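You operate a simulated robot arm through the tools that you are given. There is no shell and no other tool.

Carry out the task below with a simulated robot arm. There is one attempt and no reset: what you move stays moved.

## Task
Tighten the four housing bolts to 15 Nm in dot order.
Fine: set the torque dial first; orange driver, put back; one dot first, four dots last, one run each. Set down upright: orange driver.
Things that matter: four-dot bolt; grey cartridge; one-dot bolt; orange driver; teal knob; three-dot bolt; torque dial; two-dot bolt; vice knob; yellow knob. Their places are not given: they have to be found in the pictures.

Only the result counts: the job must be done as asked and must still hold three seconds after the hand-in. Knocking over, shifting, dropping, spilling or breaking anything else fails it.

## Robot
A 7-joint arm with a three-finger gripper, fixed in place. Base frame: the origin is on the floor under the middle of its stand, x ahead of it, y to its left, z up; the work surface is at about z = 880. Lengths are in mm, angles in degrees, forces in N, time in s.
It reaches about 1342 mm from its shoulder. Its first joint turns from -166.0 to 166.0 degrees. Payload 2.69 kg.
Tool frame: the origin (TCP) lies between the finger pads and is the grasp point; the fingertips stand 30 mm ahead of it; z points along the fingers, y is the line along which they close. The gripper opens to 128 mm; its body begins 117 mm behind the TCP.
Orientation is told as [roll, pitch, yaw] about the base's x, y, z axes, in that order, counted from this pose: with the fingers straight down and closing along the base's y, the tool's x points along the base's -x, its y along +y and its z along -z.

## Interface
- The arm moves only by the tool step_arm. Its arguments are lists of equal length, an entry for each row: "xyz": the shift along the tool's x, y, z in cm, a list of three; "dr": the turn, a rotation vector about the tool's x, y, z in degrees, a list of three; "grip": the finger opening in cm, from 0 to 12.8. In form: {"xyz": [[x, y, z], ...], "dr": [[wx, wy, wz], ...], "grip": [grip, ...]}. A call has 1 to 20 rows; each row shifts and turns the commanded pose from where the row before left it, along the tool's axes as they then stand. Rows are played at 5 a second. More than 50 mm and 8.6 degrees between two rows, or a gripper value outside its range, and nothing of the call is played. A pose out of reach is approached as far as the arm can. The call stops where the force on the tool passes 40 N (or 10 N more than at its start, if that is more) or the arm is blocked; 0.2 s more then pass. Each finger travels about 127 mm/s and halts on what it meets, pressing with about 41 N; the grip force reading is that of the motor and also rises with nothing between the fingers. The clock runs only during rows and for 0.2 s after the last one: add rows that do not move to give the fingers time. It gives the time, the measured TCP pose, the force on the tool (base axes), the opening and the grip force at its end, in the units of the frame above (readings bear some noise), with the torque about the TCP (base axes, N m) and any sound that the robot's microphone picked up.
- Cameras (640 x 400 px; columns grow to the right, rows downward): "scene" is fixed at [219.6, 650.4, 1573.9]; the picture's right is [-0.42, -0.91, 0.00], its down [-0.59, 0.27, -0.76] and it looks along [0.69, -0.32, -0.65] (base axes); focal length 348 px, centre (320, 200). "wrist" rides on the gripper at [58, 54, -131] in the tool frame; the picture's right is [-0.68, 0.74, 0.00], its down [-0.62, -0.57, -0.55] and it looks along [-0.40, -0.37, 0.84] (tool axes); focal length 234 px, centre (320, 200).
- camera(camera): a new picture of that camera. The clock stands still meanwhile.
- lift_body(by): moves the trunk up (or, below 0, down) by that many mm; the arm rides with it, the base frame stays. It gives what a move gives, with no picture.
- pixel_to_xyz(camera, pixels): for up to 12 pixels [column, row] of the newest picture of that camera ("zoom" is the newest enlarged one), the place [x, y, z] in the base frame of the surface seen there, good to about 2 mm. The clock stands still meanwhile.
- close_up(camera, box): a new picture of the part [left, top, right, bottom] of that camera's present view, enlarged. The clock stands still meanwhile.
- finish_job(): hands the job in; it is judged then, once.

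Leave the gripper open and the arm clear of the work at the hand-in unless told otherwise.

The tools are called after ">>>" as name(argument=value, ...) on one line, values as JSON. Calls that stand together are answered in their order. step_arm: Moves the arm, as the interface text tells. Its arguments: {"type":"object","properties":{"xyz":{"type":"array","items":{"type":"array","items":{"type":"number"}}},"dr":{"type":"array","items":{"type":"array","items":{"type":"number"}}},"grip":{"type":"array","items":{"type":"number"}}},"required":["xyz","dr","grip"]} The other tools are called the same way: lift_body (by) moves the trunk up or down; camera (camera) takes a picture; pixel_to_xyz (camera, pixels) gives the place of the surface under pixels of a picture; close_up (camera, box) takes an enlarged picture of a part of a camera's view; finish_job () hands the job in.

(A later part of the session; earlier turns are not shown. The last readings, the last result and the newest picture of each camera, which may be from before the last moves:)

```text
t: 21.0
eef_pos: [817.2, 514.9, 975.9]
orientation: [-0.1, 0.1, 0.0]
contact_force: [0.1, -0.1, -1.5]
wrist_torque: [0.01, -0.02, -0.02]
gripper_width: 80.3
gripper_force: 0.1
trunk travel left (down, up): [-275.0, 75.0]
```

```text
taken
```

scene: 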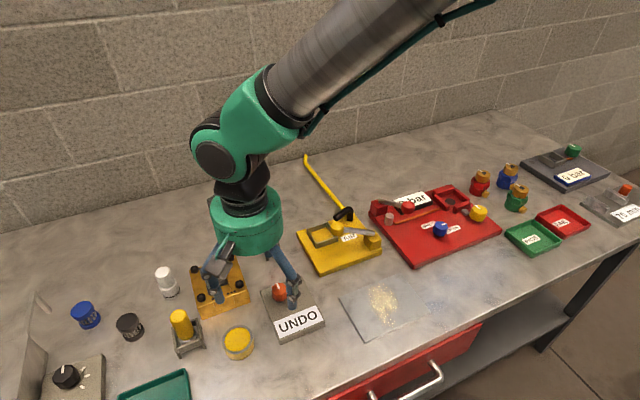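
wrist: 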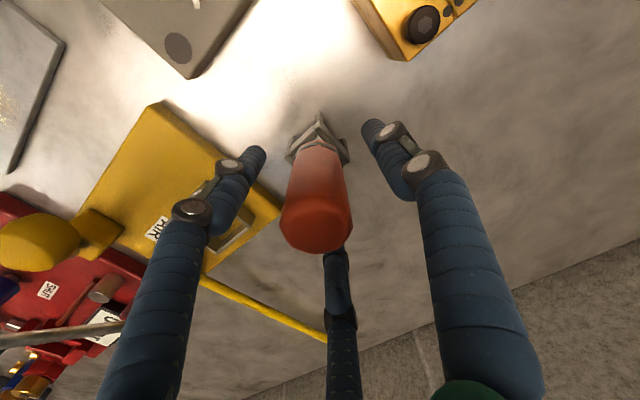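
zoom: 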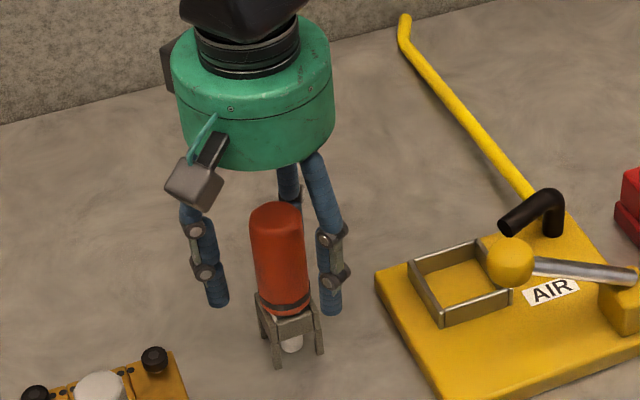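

The handle is central between the fingers. I'll correct 2 mm in −x and close gently.

>>> step_arm(xyz=[[0.2, 0, 0], [0, 0, 0], [0, 0, 0], [0, 0, 0], [0, 0, 0], [0, 0, 0]], dr=[[0, 0, 0], [0, 0, 0], [0, 0, 0], [0, 0, 0], [0, 0, 0], [0, 0, 0]], grip=[6.5, 5, 4.2, 3.6, 3.0, 3.0])

>>> close_up(camera="scene", box=[220, 150, 340, 270])

```text
t: 22.4
eef_pos: [815.6, 514.8, 975.9]
orientation: [0.0, 0.0, 0.0]
contact_force: [0.9, -0.2, -0.7]
wrist_torque: [-0.03, 0.0, 0.0]
gripper_width: 37.0
gripper_force: 41.2
trunk travel left (down, up): [-275.0, 75.0]
```

```text
3.33 times, centred on (280, 210) of scene
```

zoom: 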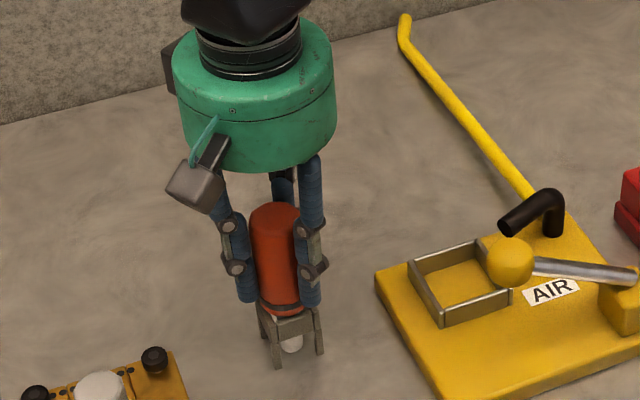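

Gripped with almost no side force at (815.6,514.8,975.9) — I'll remember that for putting back. Now lift straight up slowly.

>>> step_arm(xyz=[[0, 0, -1], [0, 0, -1.5], [0, 0, -2], [0, 0, -2.5], [0, 0, -2.5], [0, 0, -2.5], [0, 0, 0]], dr=[[0, 0, 0], [0, 0, 0], [0, 0, 0], [0, 0, 0], [0, 0, 0], [0, 0, 0], [0, 0, 0]], grip=[3.0, 3.0, 3.0, 3.0, 3.0, 3.0, 3.0])

>>> close_up(camera="scene", box=[210, 100, 350, 270])

>>> camera(camera="wrist")

```text
t: 24.0
eef_pos: [812.6, 513.7, 1098.3]
orientation: [0.0, -0.1, 0.0]
contact_force: [-0.7, -0.8, -3.8]
wrist_torque: [0.01, -0.06, 0.01]
gripper_width: 37.2
gripper_force: 41.2
trunk travel left (down, up): [-275.0, 75.0]
```

```text
2.35 times, centred on (280, 185) of scene
```

zoom: 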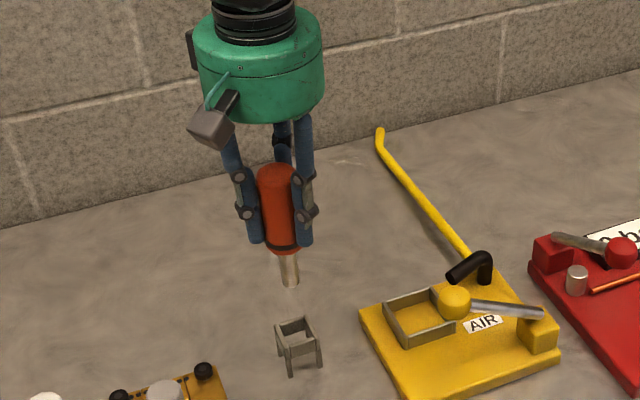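

```text
taken
```

wrist: 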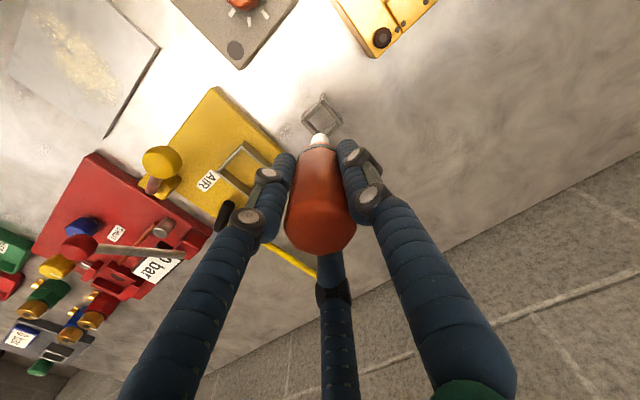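

The driver is out and the stand stayed. I'll zoom to measure the socket tip relative to the TCP and the stand's ring.

>>> close_up(camera="scene", box=[255, 185, 305, 265])

>>> pixel_to_xyz(camera="zoom", pixels=[[320, 100], [320, 150], [310, 200], [330, 200]])

```text
5.00 times, centred on (280, 225) of scene
```

zoom: 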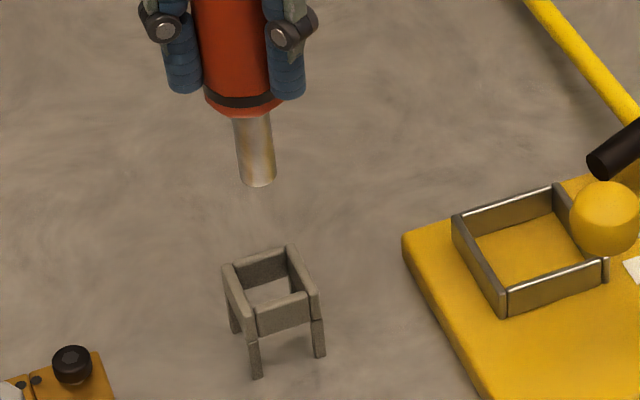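

```text
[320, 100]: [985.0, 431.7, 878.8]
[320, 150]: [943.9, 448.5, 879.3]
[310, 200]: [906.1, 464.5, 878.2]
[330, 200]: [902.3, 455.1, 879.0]
```

>>> pixel_to_xyz(camera="zoom", pixels=[[257, 184], [242, 180], [273, 178], [256, 150], [242, 130], [228, 268], [286, 250], [310, 291], [258, 312], [236, 310], [296, 270], [255, 374]])

```text
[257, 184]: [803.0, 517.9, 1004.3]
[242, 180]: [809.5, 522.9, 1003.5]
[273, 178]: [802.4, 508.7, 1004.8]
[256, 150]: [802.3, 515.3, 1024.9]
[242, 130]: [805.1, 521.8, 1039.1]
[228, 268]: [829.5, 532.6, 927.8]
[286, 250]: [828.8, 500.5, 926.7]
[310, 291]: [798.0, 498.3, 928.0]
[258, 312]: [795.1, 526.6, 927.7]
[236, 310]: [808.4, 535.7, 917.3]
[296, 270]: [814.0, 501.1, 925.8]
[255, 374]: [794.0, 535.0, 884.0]
```

Socket end is about 94.5 mm below the TCP. Next I'll refine the four bolts' centres with an enlarged scene view of the housing.

>>> close_up(camera="scene", box=[185, 250, 255, 320])

>>> pixel_to_xyz(camera="zoom", pixels=[[210, 265], [190, 265], [232, 265], [176, 104], [155, 104], [196, 104], [379, 39], [360, 39], [399, 39], [431, 188], [410, 188], [451, 188]])

>>> pixel_to_xyz(camera="zoom", pixels=[[211, 251], [211, 283], [175, 91], [175, 122], [380, 26], [380, 56], [431, 175], [431, 206], [290, 90], [290, 70], [215, 310], [320, 240]])

```text
5.71 times, centred on (220, 285) of scene
```

zoom: 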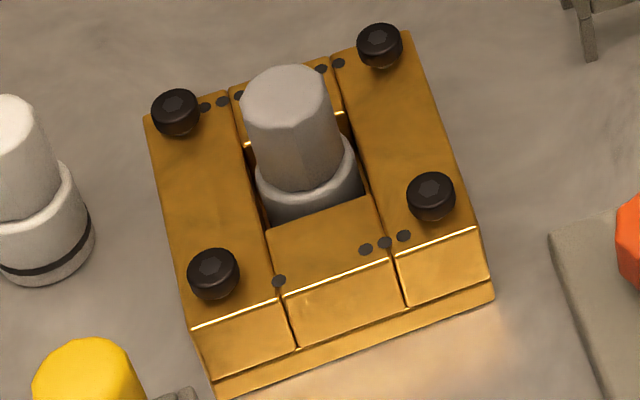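

```text
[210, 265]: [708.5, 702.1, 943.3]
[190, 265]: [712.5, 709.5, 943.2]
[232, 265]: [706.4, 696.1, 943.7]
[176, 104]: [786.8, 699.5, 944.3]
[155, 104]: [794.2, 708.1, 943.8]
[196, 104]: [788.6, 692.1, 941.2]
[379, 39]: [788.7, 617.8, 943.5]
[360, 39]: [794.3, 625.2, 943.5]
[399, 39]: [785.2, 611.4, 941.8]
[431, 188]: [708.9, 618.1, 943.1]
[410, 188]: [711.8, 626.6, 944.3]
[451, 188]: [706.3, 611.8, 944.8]
```

```text
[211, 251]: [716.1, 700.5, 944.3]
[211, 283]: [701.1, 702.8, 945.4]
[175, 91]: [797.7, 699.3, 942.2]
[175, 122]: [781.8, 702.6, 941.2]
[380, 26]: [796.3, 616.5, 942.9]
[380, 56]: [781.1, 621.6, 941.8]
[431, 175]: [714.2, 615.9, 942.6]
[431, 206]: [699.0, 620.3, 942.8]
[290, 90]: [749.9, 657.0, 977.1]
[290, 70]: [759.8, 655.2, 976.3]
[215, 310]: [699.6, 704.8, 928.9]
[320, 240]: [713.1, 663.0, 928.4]
```

Combined bolt estimates: one-dot (708,699.5), two-dot (788,617.7), three-dot (708,617.7), four-dot (788,699.7), head top z≈944. I'll raise slightly and carry the driver above the one-dot bolt.

>>> step_arm(xyz=[[0, 0, -1.5], [2.09, 3.72, 0], [2.09, 3.72, 0], [2.09, 3.72, 0], [2.09, 3.72, 0], [2.09, 3.72, 0], [0, 0, 0], [0, 0, 0]], dr=[[0, 0, 0], [0, 0, 0], [0, 0, 0], [0, 0, 0], [0, 0, 0], [0, 0, 0], [0, 0, 0], [0, 0, 0]], grip=[3.0, 3.0, 3.0, 3.0, 3.0, 3.0, 3.0, 3.0])

>>> close_up(camera="scene", box=[130, 130, 300, 330])

>>> camera(camera="wrist")

```text
t: 25.8
eef_pos: [711.3, 698.1, 1114.5]
orientation: [0.0, 0.0, 0.0]
contact_force: [-0.1, -1.1, -4.3]
wrist_torque: [0.09, 0.01, 0.01]
gripper_width: 37.0
gripper_force: 40.7
trunk travel left (down, up): [-275.0, 75.0]
```

```text
2.00 times, centred on (215, 230) of scene
```

zoom: 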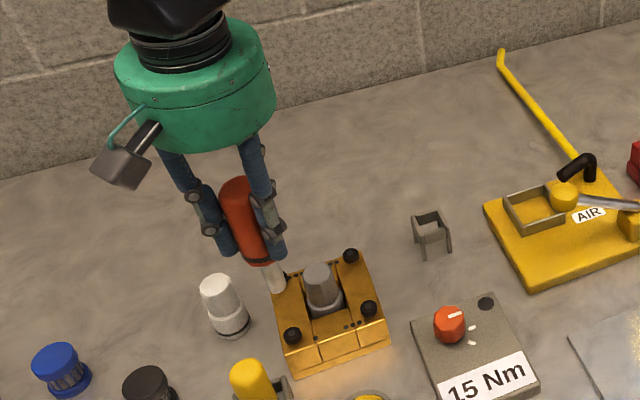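

```text
taken
```

wrist: 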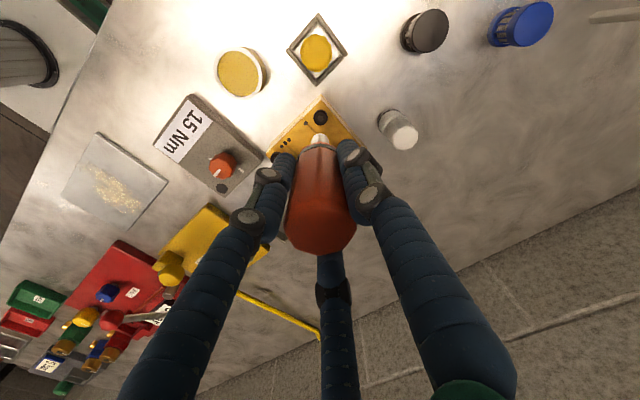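

I'm near (711.3,698.1). I'll correct to (708,699.5) and descend so the socket ends about 15 mm above the bolt, then check alignment.

>>> step_arm(xyz=[[0.3, 0.14, 2.0], [0, 0, 2.0], [0, 0, 1.9], [0, 0, 0], [0, 0, 0]], dr=[[0, 0, 0], [0, 0, 0], [0, 0, 0], [0, 0, 0], [0, 0, 0]], grip=[3.0, 3.0, 3.0, 3.0, 3.0])

>>> close_up(camera="scene", box=[180, 240, 250, 320])

>>> close_up(camera="wrist", box=[270, 80, 370, 170])

```text
t: 27.0
eef_pos: [706.1, 701.3, 1054.8]
orientation: [0.0, 0.0, 0.0]
contact_force: [-0.2, -0.8, -4.9]
wrist_torque: [0.0, -0.05, -0.02]
gripper_width: 36.9
gripper_force: 41.2
trunk travel left (down, up): [-275.0, 75.0]
```

```text
5.00 times, centred on (215, 280) of scene
```

zoom: 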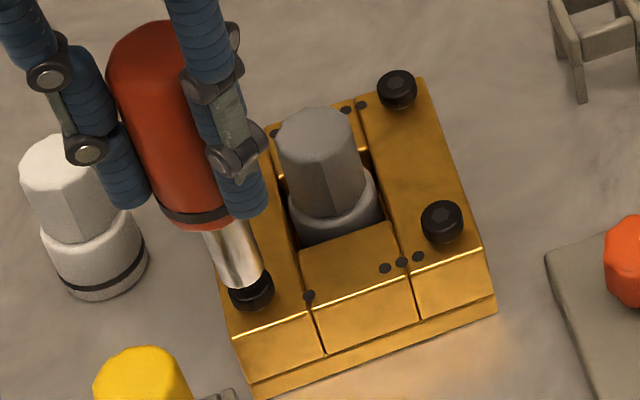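

```text
4.44 times, centred on (320, 125) of wrist
```

zoom: 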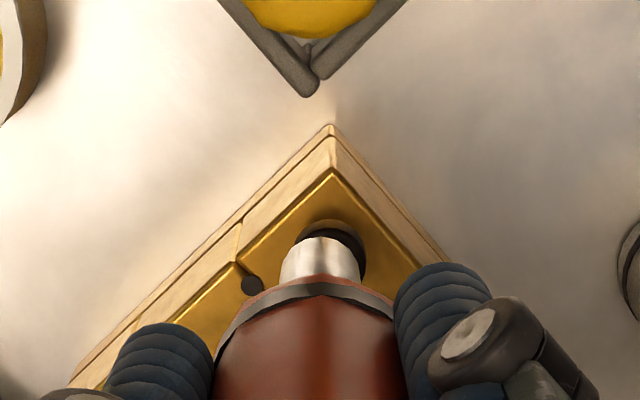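

Socket appears close above the one-dot bolt. I'll measure socket end and bolt points in both pictures.

>>> pixel_to_xyz(camera="zoom", pixels=[[320, 232], [345, 235], [360, 250], [300, 240], [322, 270], [290, 262], [352, 270], [330, 222], [252, 285]])

>>> close_up(camera="scene", box=[205, 270, 245, 310])

```text
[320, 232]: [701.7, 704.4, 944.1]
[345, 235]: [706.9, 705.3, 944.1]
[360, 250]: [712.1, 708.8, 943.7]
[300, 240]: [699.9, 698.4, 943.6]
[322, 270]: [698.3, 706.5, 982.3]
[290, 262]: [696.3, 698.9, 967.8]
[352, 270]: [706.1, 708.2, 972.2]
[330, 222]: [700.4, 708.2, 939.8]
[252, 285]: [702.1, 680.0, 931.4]
```

```text
10.00 times, centred on (225, 290) of scene
```

zoom: 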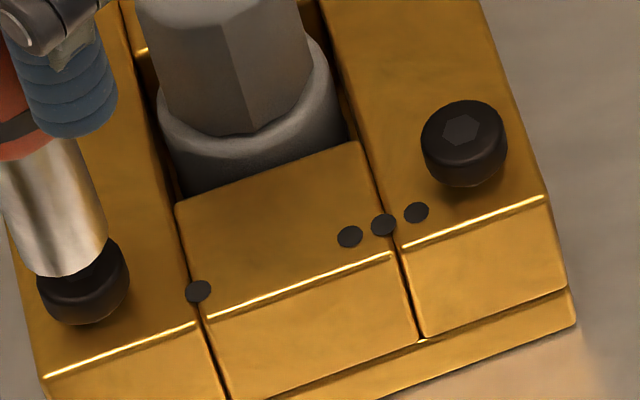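

>>> pixel_to_xyz(camera="zoom", pixels=[[62, 272], [103, 240], [30, 260], [85, 265], [60, 200], [40, 200], [90, 200], [124, 262], [118, 250], [120, 275], [42, 282], [85, 280]])

```text
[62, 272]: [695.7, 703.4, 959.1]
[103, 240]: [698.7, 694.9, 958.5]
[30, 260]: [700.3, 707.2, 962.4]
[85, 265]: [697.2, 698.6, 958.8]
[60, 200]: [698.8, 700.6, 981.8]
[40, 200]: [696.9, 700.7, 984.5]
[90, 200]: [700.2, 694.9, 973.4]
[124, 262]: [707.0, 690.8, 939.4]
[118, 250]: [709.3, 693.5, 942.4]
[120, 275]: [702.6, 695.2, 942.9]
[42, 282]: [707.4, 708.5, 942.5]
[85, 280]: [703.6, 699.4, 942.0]
```

Socket centre ≈ (705,701), bolt centre ≈ (708,700.5). I'll shift +3 mm in x and lower another 1 cm, then re-check.

>>> step_arm(xyz=[[-0.3, -0.05, 0], [0, 0, 1.0], [0, 0, 0], [0, 0, 0]], dr=[[0, 0, 0], [0, 0, 0], [0, 0, 0], [0, 0, 0]], grip=[3.0, 3.0, 3.0, 3.0])

>>> close_up(camera="scene", box=[195, 270, 235, 310])

>>> close_up(camera="wrist", box=[290, 100, 350, 150])

```text
t: 28.0
eef_pos: [708.4, 701.4, 1044.9]
orientation: [-0.1, 0.0, -0.1]
contact_force: [0.7, -1.2, -4.0]
wrist_torque: [-0.01, 0.04, -0.02]
gripper_width: 37.0
gripper_force: 41.5
trunk travel left (down, up): [-275.0, 75.0]
```

```text
10.00 times, centred on (215, 290) of scene
```

zoom: 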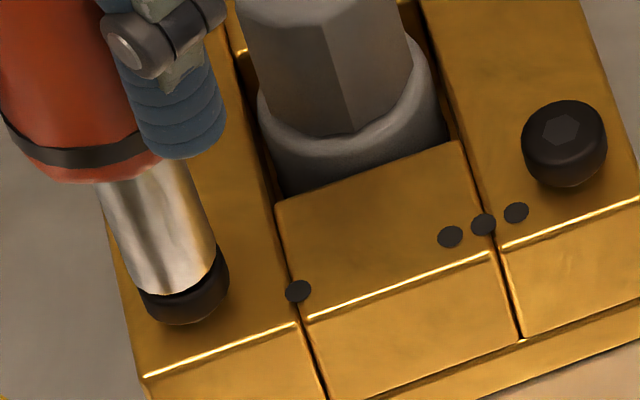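

```text
8.00 times, centred on (320, 125) of wrist
```

zoom: 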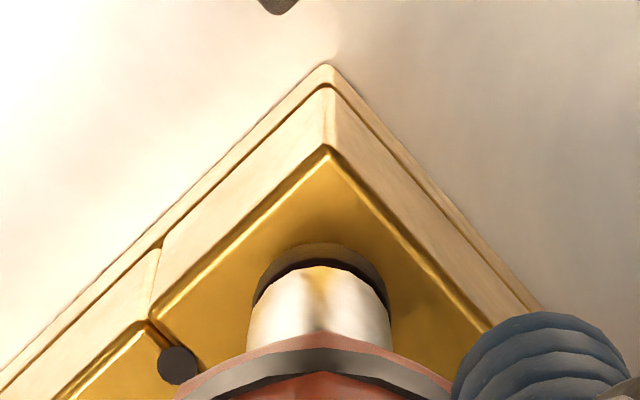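

>>> pixel_to_xyz(camera="zoom", pixels=[[320, 270], [260, 300], [380, 300], [320, 262], [262, 280], [378, 280], [275, 265], [365, 265]])

>>> close_up(camera="scene", box=[195, 270, 235, 310])

>>> pixel_to_xyz(camera="zoom", pixels=[[145, 282], [165, 288], [190, 280], [210, 255], [213, 245], [222, 258], [200, 282], [152, 298], [228, 285], [225, 262]])

```text
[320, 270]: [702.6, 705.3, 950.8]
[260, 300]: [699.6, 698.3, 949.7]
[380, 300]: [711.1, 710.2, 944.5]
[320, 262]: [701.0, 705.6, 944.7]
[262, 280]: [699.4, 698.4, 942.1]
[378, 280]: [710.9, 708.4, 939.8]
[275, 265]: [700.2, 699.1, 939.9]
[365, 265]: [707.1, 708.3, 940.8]
```

```text
10.00 times, centred on (215, 290) of scene
```

zoom: 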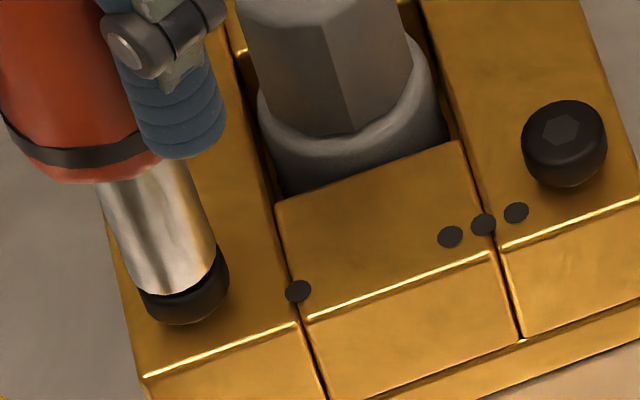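

```text
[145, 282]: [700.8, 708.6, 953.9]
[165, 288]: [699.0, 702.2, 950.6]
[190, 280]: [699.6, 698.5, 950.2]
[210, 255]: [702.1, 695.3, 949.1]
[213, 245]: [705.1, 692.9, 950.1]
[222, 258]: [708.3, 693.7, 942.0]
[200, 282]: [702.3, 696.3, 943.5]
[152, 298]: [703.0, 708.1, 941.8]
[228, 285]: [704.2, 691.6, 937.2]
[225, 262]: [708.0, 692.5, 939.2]
```

Aligned within about 1 mm; socket end at z≈950, bolt top ≈944. I'll now lower gently in 2 mm rows and listen.

>>> step_arm(xyz=[[-0.05, -0.05, 0.2], [0, 0, 0.2], [0, 0, 0.2], [0, 0, 0.1], [0, 0, 0], [0, 0, 0]], dr=[[0, 0, 0], [0, 0, 0], [0, 0, 0], [0, 0, 0], [0, 0, 0], [0, 0, 0]], grip=[3.0, 3.0, 3.0, 3.0, 3.0, 3.0])

```text
t: 29.4
eef_pos: [708.3, 701.8, 1037.5]
orientation: [0.2, -0.1, 0.0]
contact_force: [1.9, 3.9, 7.9]
wrist_torque: [0.39, -0.1, -0.06]
gripper_width: 36.9
gripper_force: 40.8
trunk travel left (down, up): [-275.0, 75.0]
```

Contact began (force z rose from −4 to +8 N). No sound yet; I'll press 1 mm more and wait.

>>> step_arm(xyz=[[0, 0, 0.1], [0, 0, 0], [0, 0, 0]], dr=[[0, 0, 0], [0, 0, 0], [0, 0, 0]], grip=[3.0, 3.0, 3.0])

>>> close_up(camera="scene", box=[195, 270, 235, 310])

>>> close_up(camera="scene", box=[255, 270, 335, 345])

```text
t: 30.2
eef_pos: [707.7, 701.0, 1036.9]
orientation: [-0.1, 0.1, 0.1]
contact_force: [2.8, 2.9, 9.6]
wrist_torque: [0.16, -0.29, 0.02]
gripper_width: 37.1
gripper_force: 40.7
trunk travel left (down, up): [-275.0, 75.0]
```

```text
10.00 times, centred on (215, 290) of scene
```

zoom: 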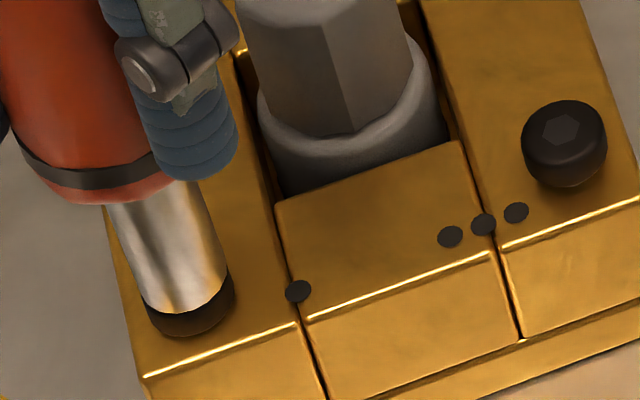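

```text
5.33 times, centred on (295, 308) of scene
```

zoom: 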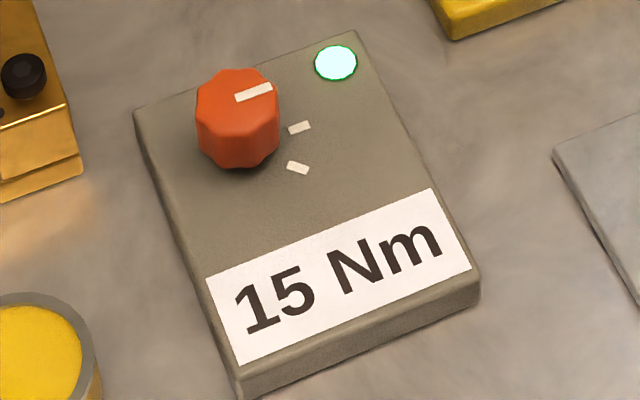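

The lamp on the torque box lit green, so a run happened or is underway. I'll hold still for about a second and look again.

>>> step_arm(xyz=[[0, 0, 0], [0, 0, 0], [0, 0, 0], [0, 0, 0], [0, 0, 0]], dr=[[0, 0, 0], [0, 0, 0], [0, 0, 0], [0, 0, 0], [0, 0, 0]], grip=[3.0, 3.0, 3.0, 3.0, 3.0])

>>> close_up(camera="scene", box=[185, 250, 335, 345])

```text
t: 31.4
eef_pos: [707.3, 700.4, 1036.4]
orientation: [0.0, 0.0, 0.0]
contact_force: [3.0, 0.2, 10.5]
wrist_torque: [0.13, -0.21, -0.01]
gripper_width: 36.9
gripper_force: 40.4
trunk travel left (down, up): [-275.0, 75.0]
```

```text
4.21 times, centred on (260, 298) of scene
```

zoom: 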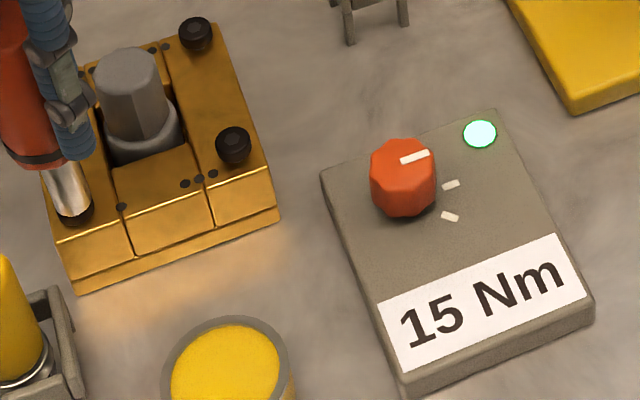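

Lamp still green, dial at 15 Nm. To be sure the run is complete I'll hold another 2 seconds and check once more.

>>> step_arm(xyz=[[0, 0, 0], [0, 0, 0], [0, 0, 0], [0, 0, 0], [0, 0, 0], [0, 0, 0], [0, 0, 0], [0, 0, 0], [0, 0, 0], [0, 0, 0]], dr=[[0, 0, 0], [0, 0, 0], [0, 0, 0], [0, 0, 0], [0, 0, 0], [0, 0, 0], [0, 0, 0], [0, 0, 0], [0, 0, 0], [0, 0, 0]], grip=[3.0, 3.0, 3.0, 3.0, 3.0, 3.0, 3.0, 3.0, 3.0, 3.0])

>>> close_up(camera="scene", box=[185, 250, 335, 345])

```text
t: 33.6
eef_pos: [708.6, 700.5, 1036.6]
orientation: [0.1, 0.0, -0.1]
contact_force: [-0.4, -0.7, 10.1]
wrist_torque: [-0.02, 0.06, 0.03]
gripper_width: 37.0
gripper_force: 40.7
trunk travel left (down, up): [-275.0, 75.0]
```

```text
4.21 times, centred on (260, 298) of scene
```

zoom: 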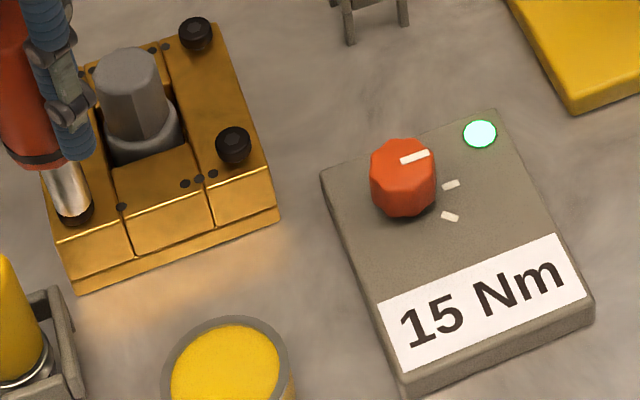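

Lamp stays green. I'll measure the socket/bolt interface height to see whether the bolt sank, before lifting.

>>> close_up(camera="scene", box=[195, 270, 235, 310])

>>> pixel_to_xyz(camera="zoom", pixels=[[170, 305], [200, 300], [185, 306], [165, 325], [190, 325], [225, 290], [215, 285], [560, 150], [580, 175], [545, 180], [60, 190], [110, 195]])

```text
10.00 times, centred on (215, 290) of scene
```

zoom: 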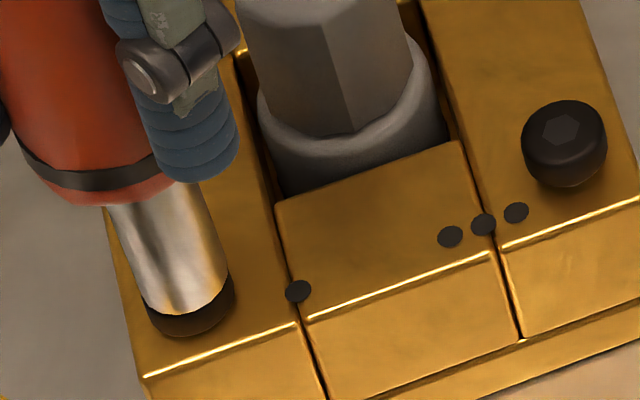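

```text
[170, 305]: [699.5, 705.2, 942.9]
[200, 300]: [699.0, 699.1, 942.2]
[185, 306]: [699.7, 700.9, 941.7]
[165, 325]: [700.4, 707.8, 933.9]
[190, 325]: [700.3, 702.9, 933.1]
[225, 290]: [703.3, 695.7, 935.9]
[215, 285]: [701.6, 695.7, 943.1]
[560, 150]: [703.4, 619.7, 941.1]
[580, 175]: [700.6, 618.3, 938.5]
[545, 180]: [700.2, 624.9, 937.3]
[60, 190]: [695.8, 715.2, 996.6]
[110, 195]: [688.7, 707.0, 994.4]
```

The bolt sank about 3–4 mm and the lamp went green: the one-dot run is done. I'll lift straight up clear of everything and move over the two-dot bolt (back-right).

>>> step_arm(xyz=[[0, 0, -1.0], [0, 0, -2.0], [0, 0, -3.4], [-2.66, -2.73, 0], [-2.66, -2.73, 0], [-2.65, -2.74, 0], [0, 0, 0], [0, 0, 0]], dr=[[0, 0, 0], [0, 0, 0], [0, 0, 0], [0, 0, 0], [0, 0, 0], [0, 0, 0], [0, 0, 0], [0, 0, 0]], grip=[3.0, 3.0, 3.0, 3.0, 3.0, 3.0, 3.0, 3.0])

>>> close_up(camera="scene", box=[180, 210, 340, 340])

>>> close_up(camera="scene", box=[185, 270, 245, 320])

```text
t: 35.4
eef_pos: [788.1, 618.5, 1099.8]
orientation: [-0.1, -0.1, 0.0]
contact_force: [-0.1, -0.1, -4.0]
wrist_torque: [-0.05, -0.03, 0.02]
gripper_width: 36.8
gripper_force: 41.3
trunk travel left (down, up): [-275.0, 75.0]
```

```text
3.08 times, centred on (260, 275) of scene
```

zoom: 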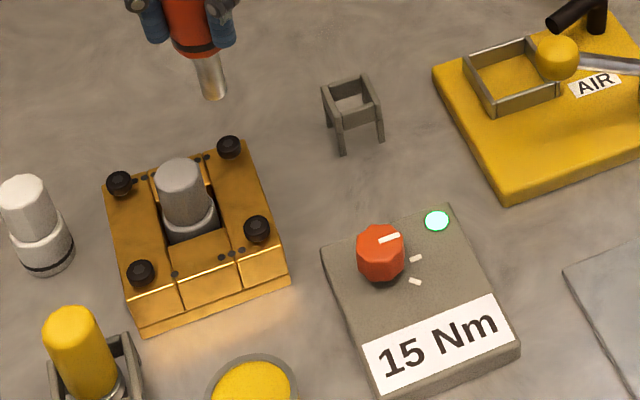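

```text
8.00 times, centred on (215, 295) of scene
```

zoom: 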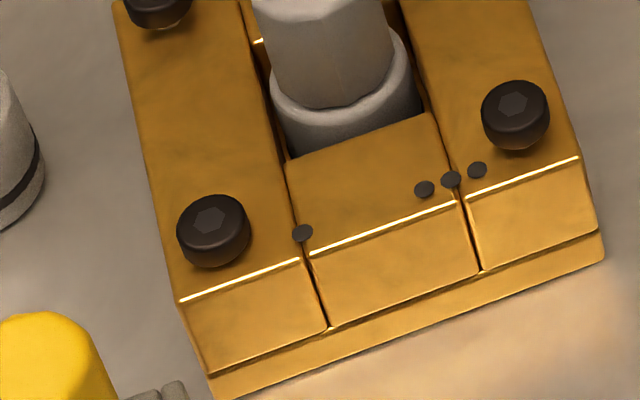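

The one-dot bolt now sits flush and the lamp stays green. I'm at (788,618.5). I'll descend 5 cm over the two-dot bolt and check alignment.

>>> step_arm(xyz=[[0, 0, 2.5], [0, 0, 2.4], [0, 0, 0], [0, 0, 0]], dr=[[0, 0, 0], [0, 0, 0], [0, 0, 0], [0, 0, 0]], grip=[3.0, 3.0, 3.0, 3.0])

>>> close_up(camera="scene", box=[210, 235, 260, 285])

>>> close_up(camera="wrist", box=[290, 90, 350, 150])

```text
t: 36.4
eef_pos: [788.0, 620.6, 1050.8]
orientation: [0.0, 0.0, 0.1]
contact_force: [-0.5, 0.0, -3.9]
wrist_torque: [-0.01, 0.04, -0.03]
gripper_width: 36.7
gripper_force: 41.0
trunk travel left (down, up): [-275.0, 75.0]
```

```text
8.00 times, centred on (235, 260) of scene
```

zoom: 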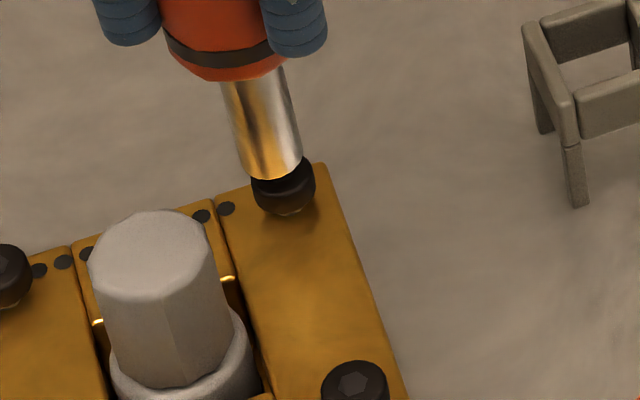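

```text
6.67 times, centred on (320, 120) of wrist
```

zoom: 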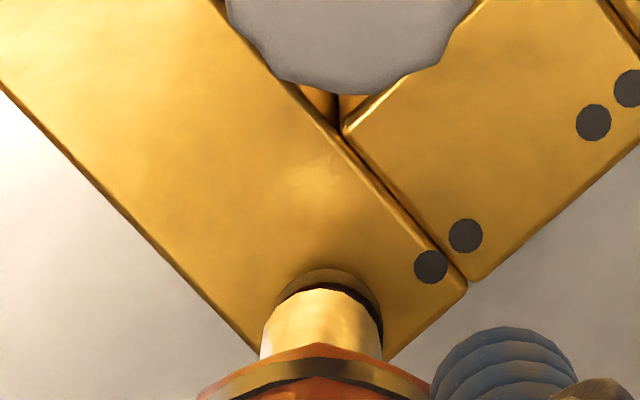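

>>> pixel_to_xyz(camera="zoom", pixels=[[285, 292], [325, 275], [360, 285], [378, 310], [300, 285], [325, 300], [270, 330], [375, 330], [300, 320], [350, 320]])

>>> close_up(camera="scene", box=[215, 235, 255, 275])

>>> pixel_to_xyz(camera="zoom", pixels=[[327, 190], [345, 188], [360, 180], [378, 160], [312, 180], [330, 225], [350, 210], [385, 190], [392, 175], [320, 210], [365, 205], [350, 150]])

```text
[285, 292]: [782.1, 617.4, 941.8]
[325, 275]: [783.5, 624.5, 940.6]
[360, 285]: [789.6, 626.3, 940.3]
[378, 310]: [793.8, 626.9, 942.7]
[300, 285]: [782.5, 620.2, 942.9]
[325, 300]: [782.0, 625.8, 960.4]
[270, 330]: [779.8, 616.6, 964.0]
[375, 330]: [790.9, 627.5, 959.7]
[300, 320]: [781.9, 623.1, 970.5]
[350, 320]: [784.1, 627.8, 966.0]
```

```text
10.00 times, centred on (235, 255) of scene
```

zoom: 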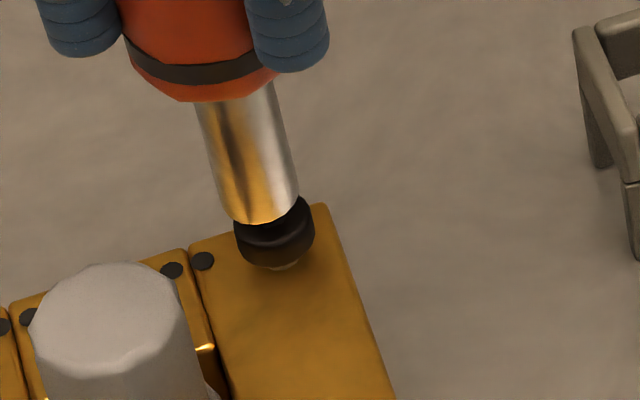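

```text
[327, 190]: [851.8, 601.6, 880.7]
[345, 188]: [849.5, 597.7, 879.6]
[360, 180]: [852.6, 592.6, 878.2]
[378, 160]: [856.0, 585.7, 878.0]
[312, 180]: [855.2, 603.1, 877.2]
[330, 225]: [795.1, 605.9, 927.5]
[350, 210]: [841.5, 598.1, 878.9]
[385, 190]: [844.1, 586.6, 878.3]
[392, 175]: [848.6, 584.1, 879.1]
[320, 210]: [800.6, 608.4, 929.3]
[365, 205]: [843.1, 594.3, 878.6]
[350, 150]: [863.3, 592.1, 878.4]
```

>>> pixel_to_xyz(camera="zoom", pixels=[[258, 221], [278, 217], [294, 200], [238, 212], [227, 190], [262, 200], [305, 205], [312, 225], [240, 232], [265, 243], [290, 235], [308, 240]])

```text
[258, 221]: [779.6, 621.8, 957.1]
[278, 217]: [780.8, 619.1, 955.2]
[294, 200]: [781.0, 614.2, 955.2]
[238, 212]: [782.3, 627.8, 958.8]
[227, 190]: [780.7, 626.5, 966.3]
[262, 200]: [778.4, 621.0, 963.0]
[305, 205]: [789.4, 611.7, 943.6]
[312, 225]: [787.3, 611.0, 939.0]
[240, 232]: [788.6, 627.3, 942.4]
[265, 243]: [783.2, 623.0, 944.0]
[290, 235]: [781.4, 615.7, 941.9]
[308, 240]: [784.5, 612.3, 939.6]
```

Socket centre ≈ (788,620.5), two-dot bolt centre ≈ (789,619.2). I'll correct by (+1,−1.3) mm and lower slowly onto it until I reach about the same height as with bolt one.

>>> step_arm(xyz=[[-0.1, -0.13, 0], [0, 0, 0.4], [0, 0, 0.4], [0, 0, 0.2], [0, 0, 0.2], [0, 0, 0.2], [0, 0, 0], [0, 0, 0], [0, 0, 0]], dr=[[0, 0, 0], [0, 0, 0], [0, 0, 0], [0, 0, 0], [0, 0, 0], [0, 0, 0], [0, 0, 0], [0, 0, 0], [0, 0, 0]], grip=[3.0, 3.0, 3.0, 3.0, 3.0, 3.0, 3.0, 3.0, 3.0])

>>> close_up(camera="scene", box=[215, 235, 255, 275])

>>> close_up(camera="scene", box=[185, 250, 335, 345])

```text
t: 38.4
eef_pos: [789.0, 620.0, 1037.5]
orientation: [0.0, -0.2, 0.1]
contact_force: [2.2, 2.8, 9.7]
wrist_torque: [0.34, -0.34, -0.03]
gripper_width: 36.5
gripper_force: 40.7
trunk travel left (down, up): [-275.0, 75.0]
```

```text
10.00 times, centred on (235, 255) of scene
```

zoom: 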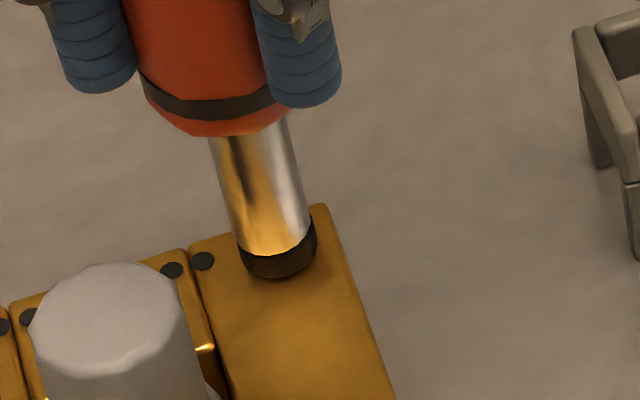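

```text
4.21 times, centred on (260, 298) of scene
```

zoom: 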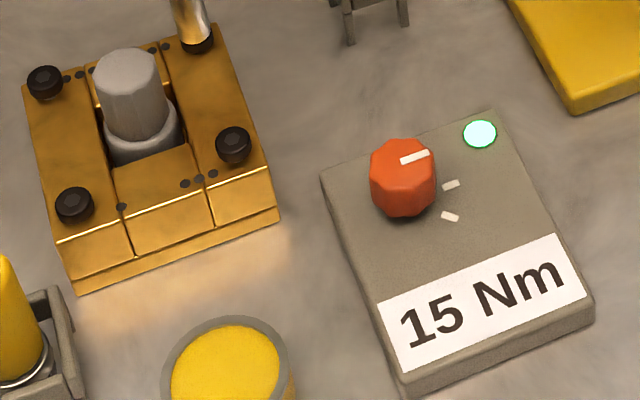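

The two-dot bolt now sits lower with force 9.7 N and the lamp green. I'll hold about 2 s so the run finishes, then re-check.

>>> step_arm(xyz=[[0, 0, 0.05], [0, 0, 0], [0, 0, 0], [0, 0, 0], [0, 0, 0], [0, 0, 0], [0, 0, 0], [0, 0, 0], [0, 0, 0], [0, 0, 0]], dr=[[0, 0, 0], [0, 0, 0], [0, 0, 0], [0, 0, 0], [0, 0, 0], [0, 0, 0], [0, 0, 0], [0, 0, 0], [0, 0, 0], [0, 0, 0]], grip=[3.0, 3.0, 3.0, 3.0, 3.0, 3.0, 3.0, 3.0, 3.0, 3.0])

>>> close_up(camera="scene", box=[215, 235, 255, 275])

>>> close_up(camera="scene", box=[185, 250, 335, 345])

```text
t: 40.6
eef_pos: [789.2, 617.6, 1035.9]
orientation: [0.0, -0.1, 0.0]
contact_force: [-0.6, 1.4, 9.1]
wrist_torque: [0.07, 0.09, 0.02]
gripper_width: 36.7
gripper_force: 41.7
trunk travel left (down, up): [-275.0, 75.0]
```

```text
10.00 times, centred on (235, 255) of scene
```

zoom: 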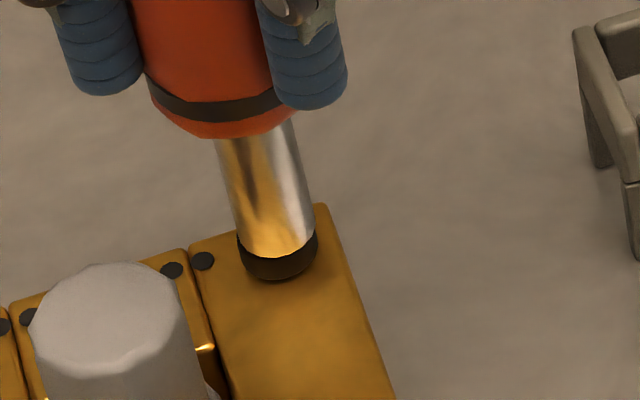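

```text
4.21 times, centred on (260, 298) of scene
```

zoom: 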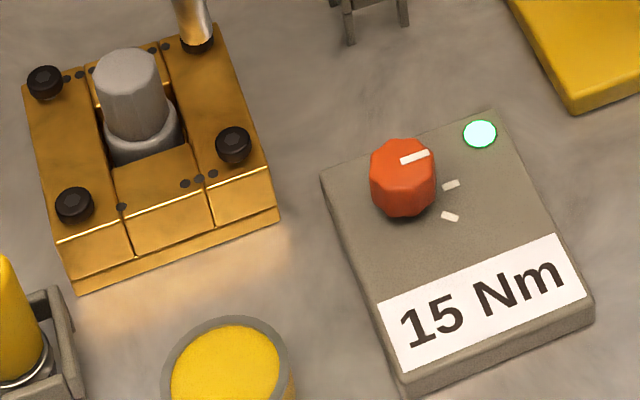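

Two-dot bolt is seated and unchanged. I'll lift clear and move −80 mm in x to the three-dot bolt (front-right).

>>> step_arm(xyz=[[0, 0, -1.0], [0, 0, -2.0], [0, 0, -3.4], [2.7, 0, 0], [2.7, 0, 0], [2.65, 0, 0], [0, 0, 0], [0, 0, 2.5], [0, 0, 2.4], [0, 0, 0], [0, 0, 0]], dr=[[0, 0, 0], [0, 0, 0], [0, 0, 0], [0, 0, 0], [0, 0, 0], [0, 0, 0], [0, 0, 0], [0, 0, 0], [0, 0, 0], [0, 0, 0], [0, 0, 0]], grip=[3.0, 3.0, 3.0, 3.0, 3.0, 3.0, 3.0, 3.0, 3.0, 3.0, 3.0])

>>> close_up(camera="scene", box=[220, 260, 260, 300])

>>> close_up(camera="wrist", box=[290, 90, 350, 150])

```text
t: 43.0
eef_pos: [710.1, 618.3, 1049.5]
orientation: [0.0, 0.1, 0.1]
contact_force: [0.7, -0.3, -5.1]
wrist_torque: [0.03, -0.03, 0.0]
gripper_width: 36.7
gripper_force: 40.6
trunk travel left (down, up): [-275.0, 75.0]
```

```text
10.00 times, centred on (240, 280) of scene
```

zoom: 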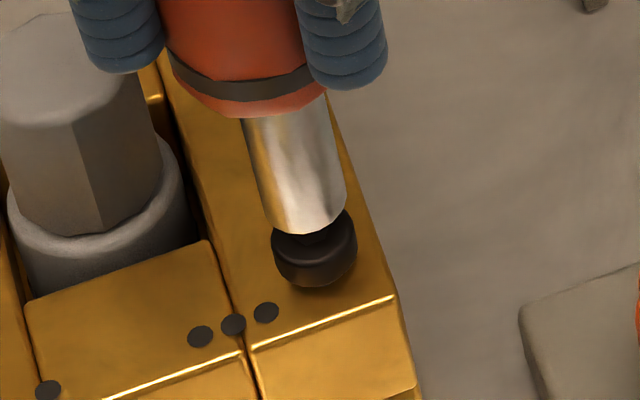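

```text
6.67 times, centred on (320, 120) of wrist
```

zoom: 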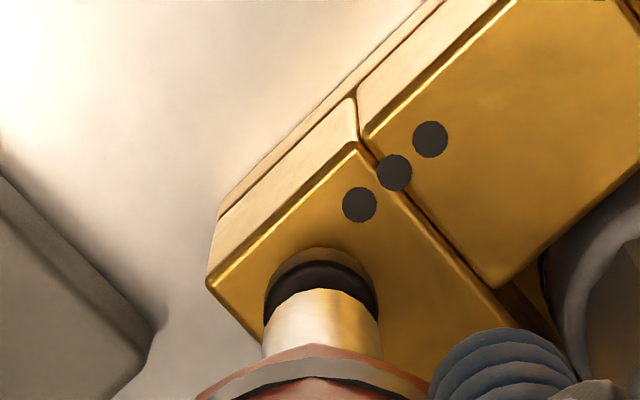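

Three dots confirmed here. I'll measure socket and bolt centres again.

>>> pixel_to_xyz(camera="zoom", pixels=[[320, 270], [270, 300], [370, 300], [320, 255], [285, 265], [355, 265], [320, 300], [268, 340], [376, 340]])

>>> close_up(camera="scene", box=[220, 260, 260, 300])

>>> pixel_to_xyz(camera="zoom", pixels=[[300, 230], [275, 222], [320, 225], [342, 200], [300, 200], [350, 215], [355, 240], [273, 245], [310, 250], [335, 245], [290, 245], [353, 255]])

```text
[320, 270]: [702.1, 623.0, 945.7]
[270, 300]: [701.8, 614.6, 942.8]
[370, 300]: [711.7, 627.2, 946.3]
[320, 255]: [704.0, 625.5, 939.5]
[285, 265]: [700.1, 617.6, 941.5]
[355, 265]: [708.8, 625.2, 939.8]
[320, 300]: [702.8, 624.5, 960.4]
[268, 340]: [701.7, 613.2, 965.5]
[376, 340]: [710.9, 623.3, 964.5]
```

```text
10.00 times, centred on (240, 280) of scene
```

zoom: 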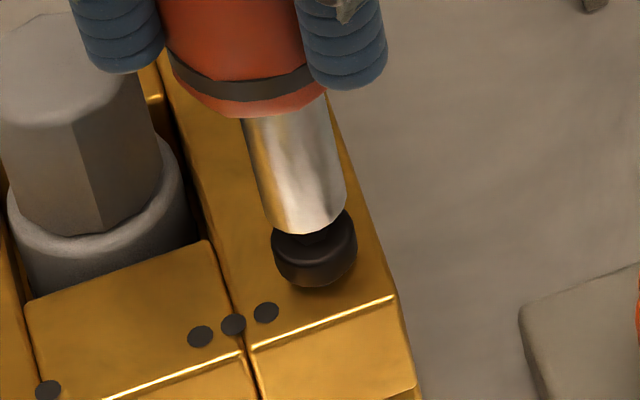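

```text
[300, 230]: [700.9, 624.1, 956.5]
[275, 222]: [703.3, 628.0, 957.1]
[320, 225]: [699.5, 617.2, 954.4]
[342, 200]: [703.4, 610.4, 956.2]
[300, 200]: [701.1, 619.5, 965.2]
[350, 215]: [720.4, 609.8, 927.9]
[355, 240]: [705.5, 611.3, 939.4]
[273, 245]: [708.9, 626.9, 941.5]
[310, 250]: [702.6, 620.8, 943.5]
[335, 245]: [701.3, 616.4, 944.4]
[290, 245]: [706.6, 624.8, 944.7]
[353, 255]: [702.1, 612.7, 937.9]
```

Socket ≈ (708.8,618.7), bolt ≈ (708.6,618.9): well aligned. I'll lower slowly about 13 mm onto the three-dot bolt and hold.

>>> step_arm(xyz=[[0.03, 0, 0.4], [0, 0, 0.3], [0, 0, 0.2], [0, 0, 0.2], [0, 0, 0.2], [0, 0, 0], [0, 0, 0], [0, 0, 0]], dr=[[0, 0, 0], [0, 0, 0], [0, 0, 0], [0, 0, 0], [0, 0, 0], [0, 0, 0], [0, 0, 0], [0, 0, 0]], grip=[3.0, 3.0, 3.0, 3.0, 3.0, 3.0, 3.0, 3.0])

>>> close_up(camera="scene", box=[220, 260, 260, 300])

>>> close_up(camera="scene", box=[185, 250, 335, 345])

```text
t: 44.8
eef_pos: [709.5, 619.1, 1038.5]
orientation: [0.0, 0.0, 0.0]
contact_force: [0.4, 2.0, 2.7]
wrist_torque: [0.17, 0.03, 0.0]
gripper_width: 36.7
gripper_force: 41.5
trunk travel left (down, up): [-275.0, 75.0]
```

```text
10.00 times, centred on (240, 280) of scene
```

zoom: 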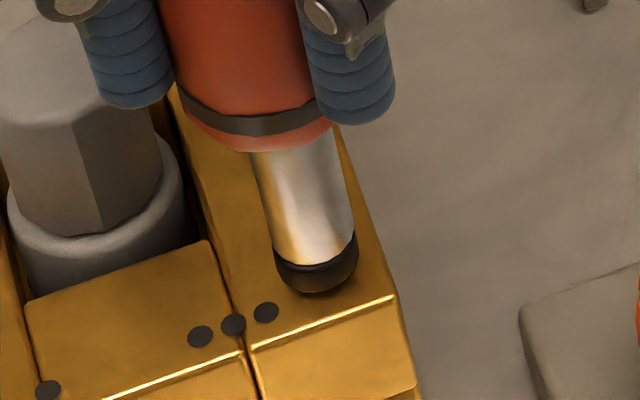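

```text
4.21 times, centred on (260, 298) of scene
```

zoom: 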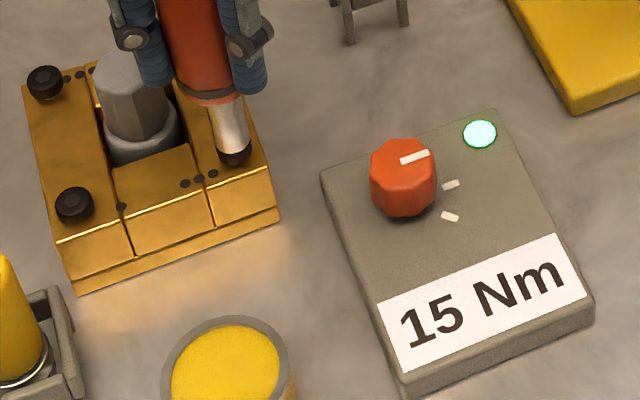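

Contact force is only ~7 N here; the bolt seems partway. I'll press 2 mm more and hold.

>>> step_arm(xyz=[[0, 0, 0.1], [0, 0, 0.1], [0, 0, 0.05], [0, 0, 0], [0, 0, 0], [0, 0, 0], [0, 0, 0], [0, 0, 0], [0, 0, 0], [0, 0, 0]], dr=[[0, 0, 0], [0, 0, 0], [0, 0, 0], [0, 0, 0], [0, 0, 0], [0, 0, 0], [0, 0, 0], [0, 0, 0], [0, 0, 0], [0, 0, 0]], grip=[3.0, 3.0, 3.0, 3.0, 3.0, 3.0, 3.0, 3.0, 3.0, 3.0])

>>> close_up(camera="scene", box=[220, 260, 260, 300])

>>> close_up(camera="scene", box=[185, 250, 335, 345])

```text
t: 47.0
eef_pos: [710.9, 617.8, 1035.5]
orientation: [0.1, 0.0, 0.1]
contact_force: [1.4, -1.8, 10.1]
wrist_torque: [-0.19, -0.11, 0.02]
gripper_width: 36.4
gripper_force: 41.4
trunk travel left (down, up): [-275.0, 75.0]
```

```text
10.00 times, centred on (240, 280) of scene
```

zoom: 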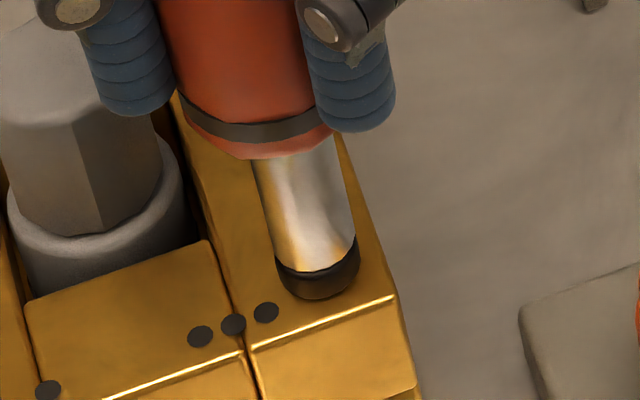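

```text
4.21 times, centred on (260, 298) of scene
```

zoom: 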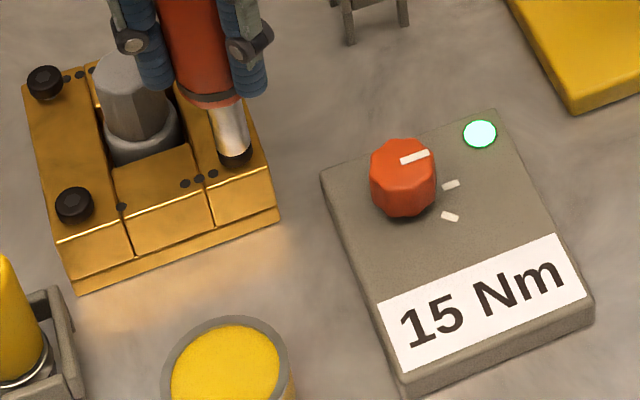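

The three-dot bolt has sunk ~3.3 mm. To confirm it is fully seated I'll press 1 mm further while staying in contact and see whether force rises stiffly.

>>> step_arm(xyz=[[0, 0, 0.1], [0, 0, 0], [0, 0, 0], [0, 0, 0]], dr=[[0, 0, 0], [0, 0, 0], [0, 0, 0], [0, 0, 0]], grip=[3.0, 3.0, 3.0, 3.0])

>>> close_up(camera="scene", box=[220, 260, 260, 300])

```text
t: 48.0
eef_pos: [709.2, 618.5, 1036.1]
orientation: [0.2, -0.1, 0.0]
contact_force: [0.2, 3.2, 14.1]
wrist_torque: [0.33, 0.0, -0.05]
gripper_width: 36.3
gripper_force: 40.9
trunk travel left (down, up): [-275.0, 75.0]
```

```text
10.00 times, centred on (240, 280) of scene
```

zoom: 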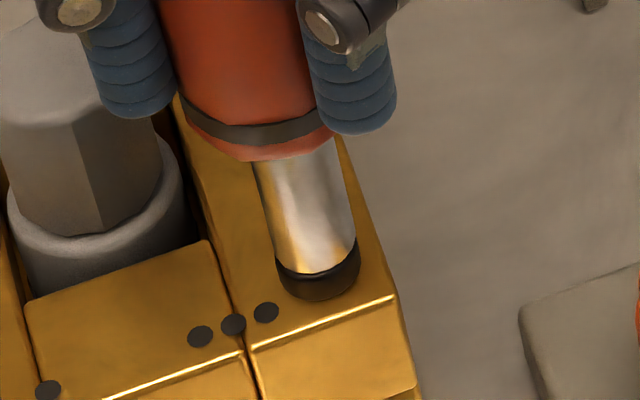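

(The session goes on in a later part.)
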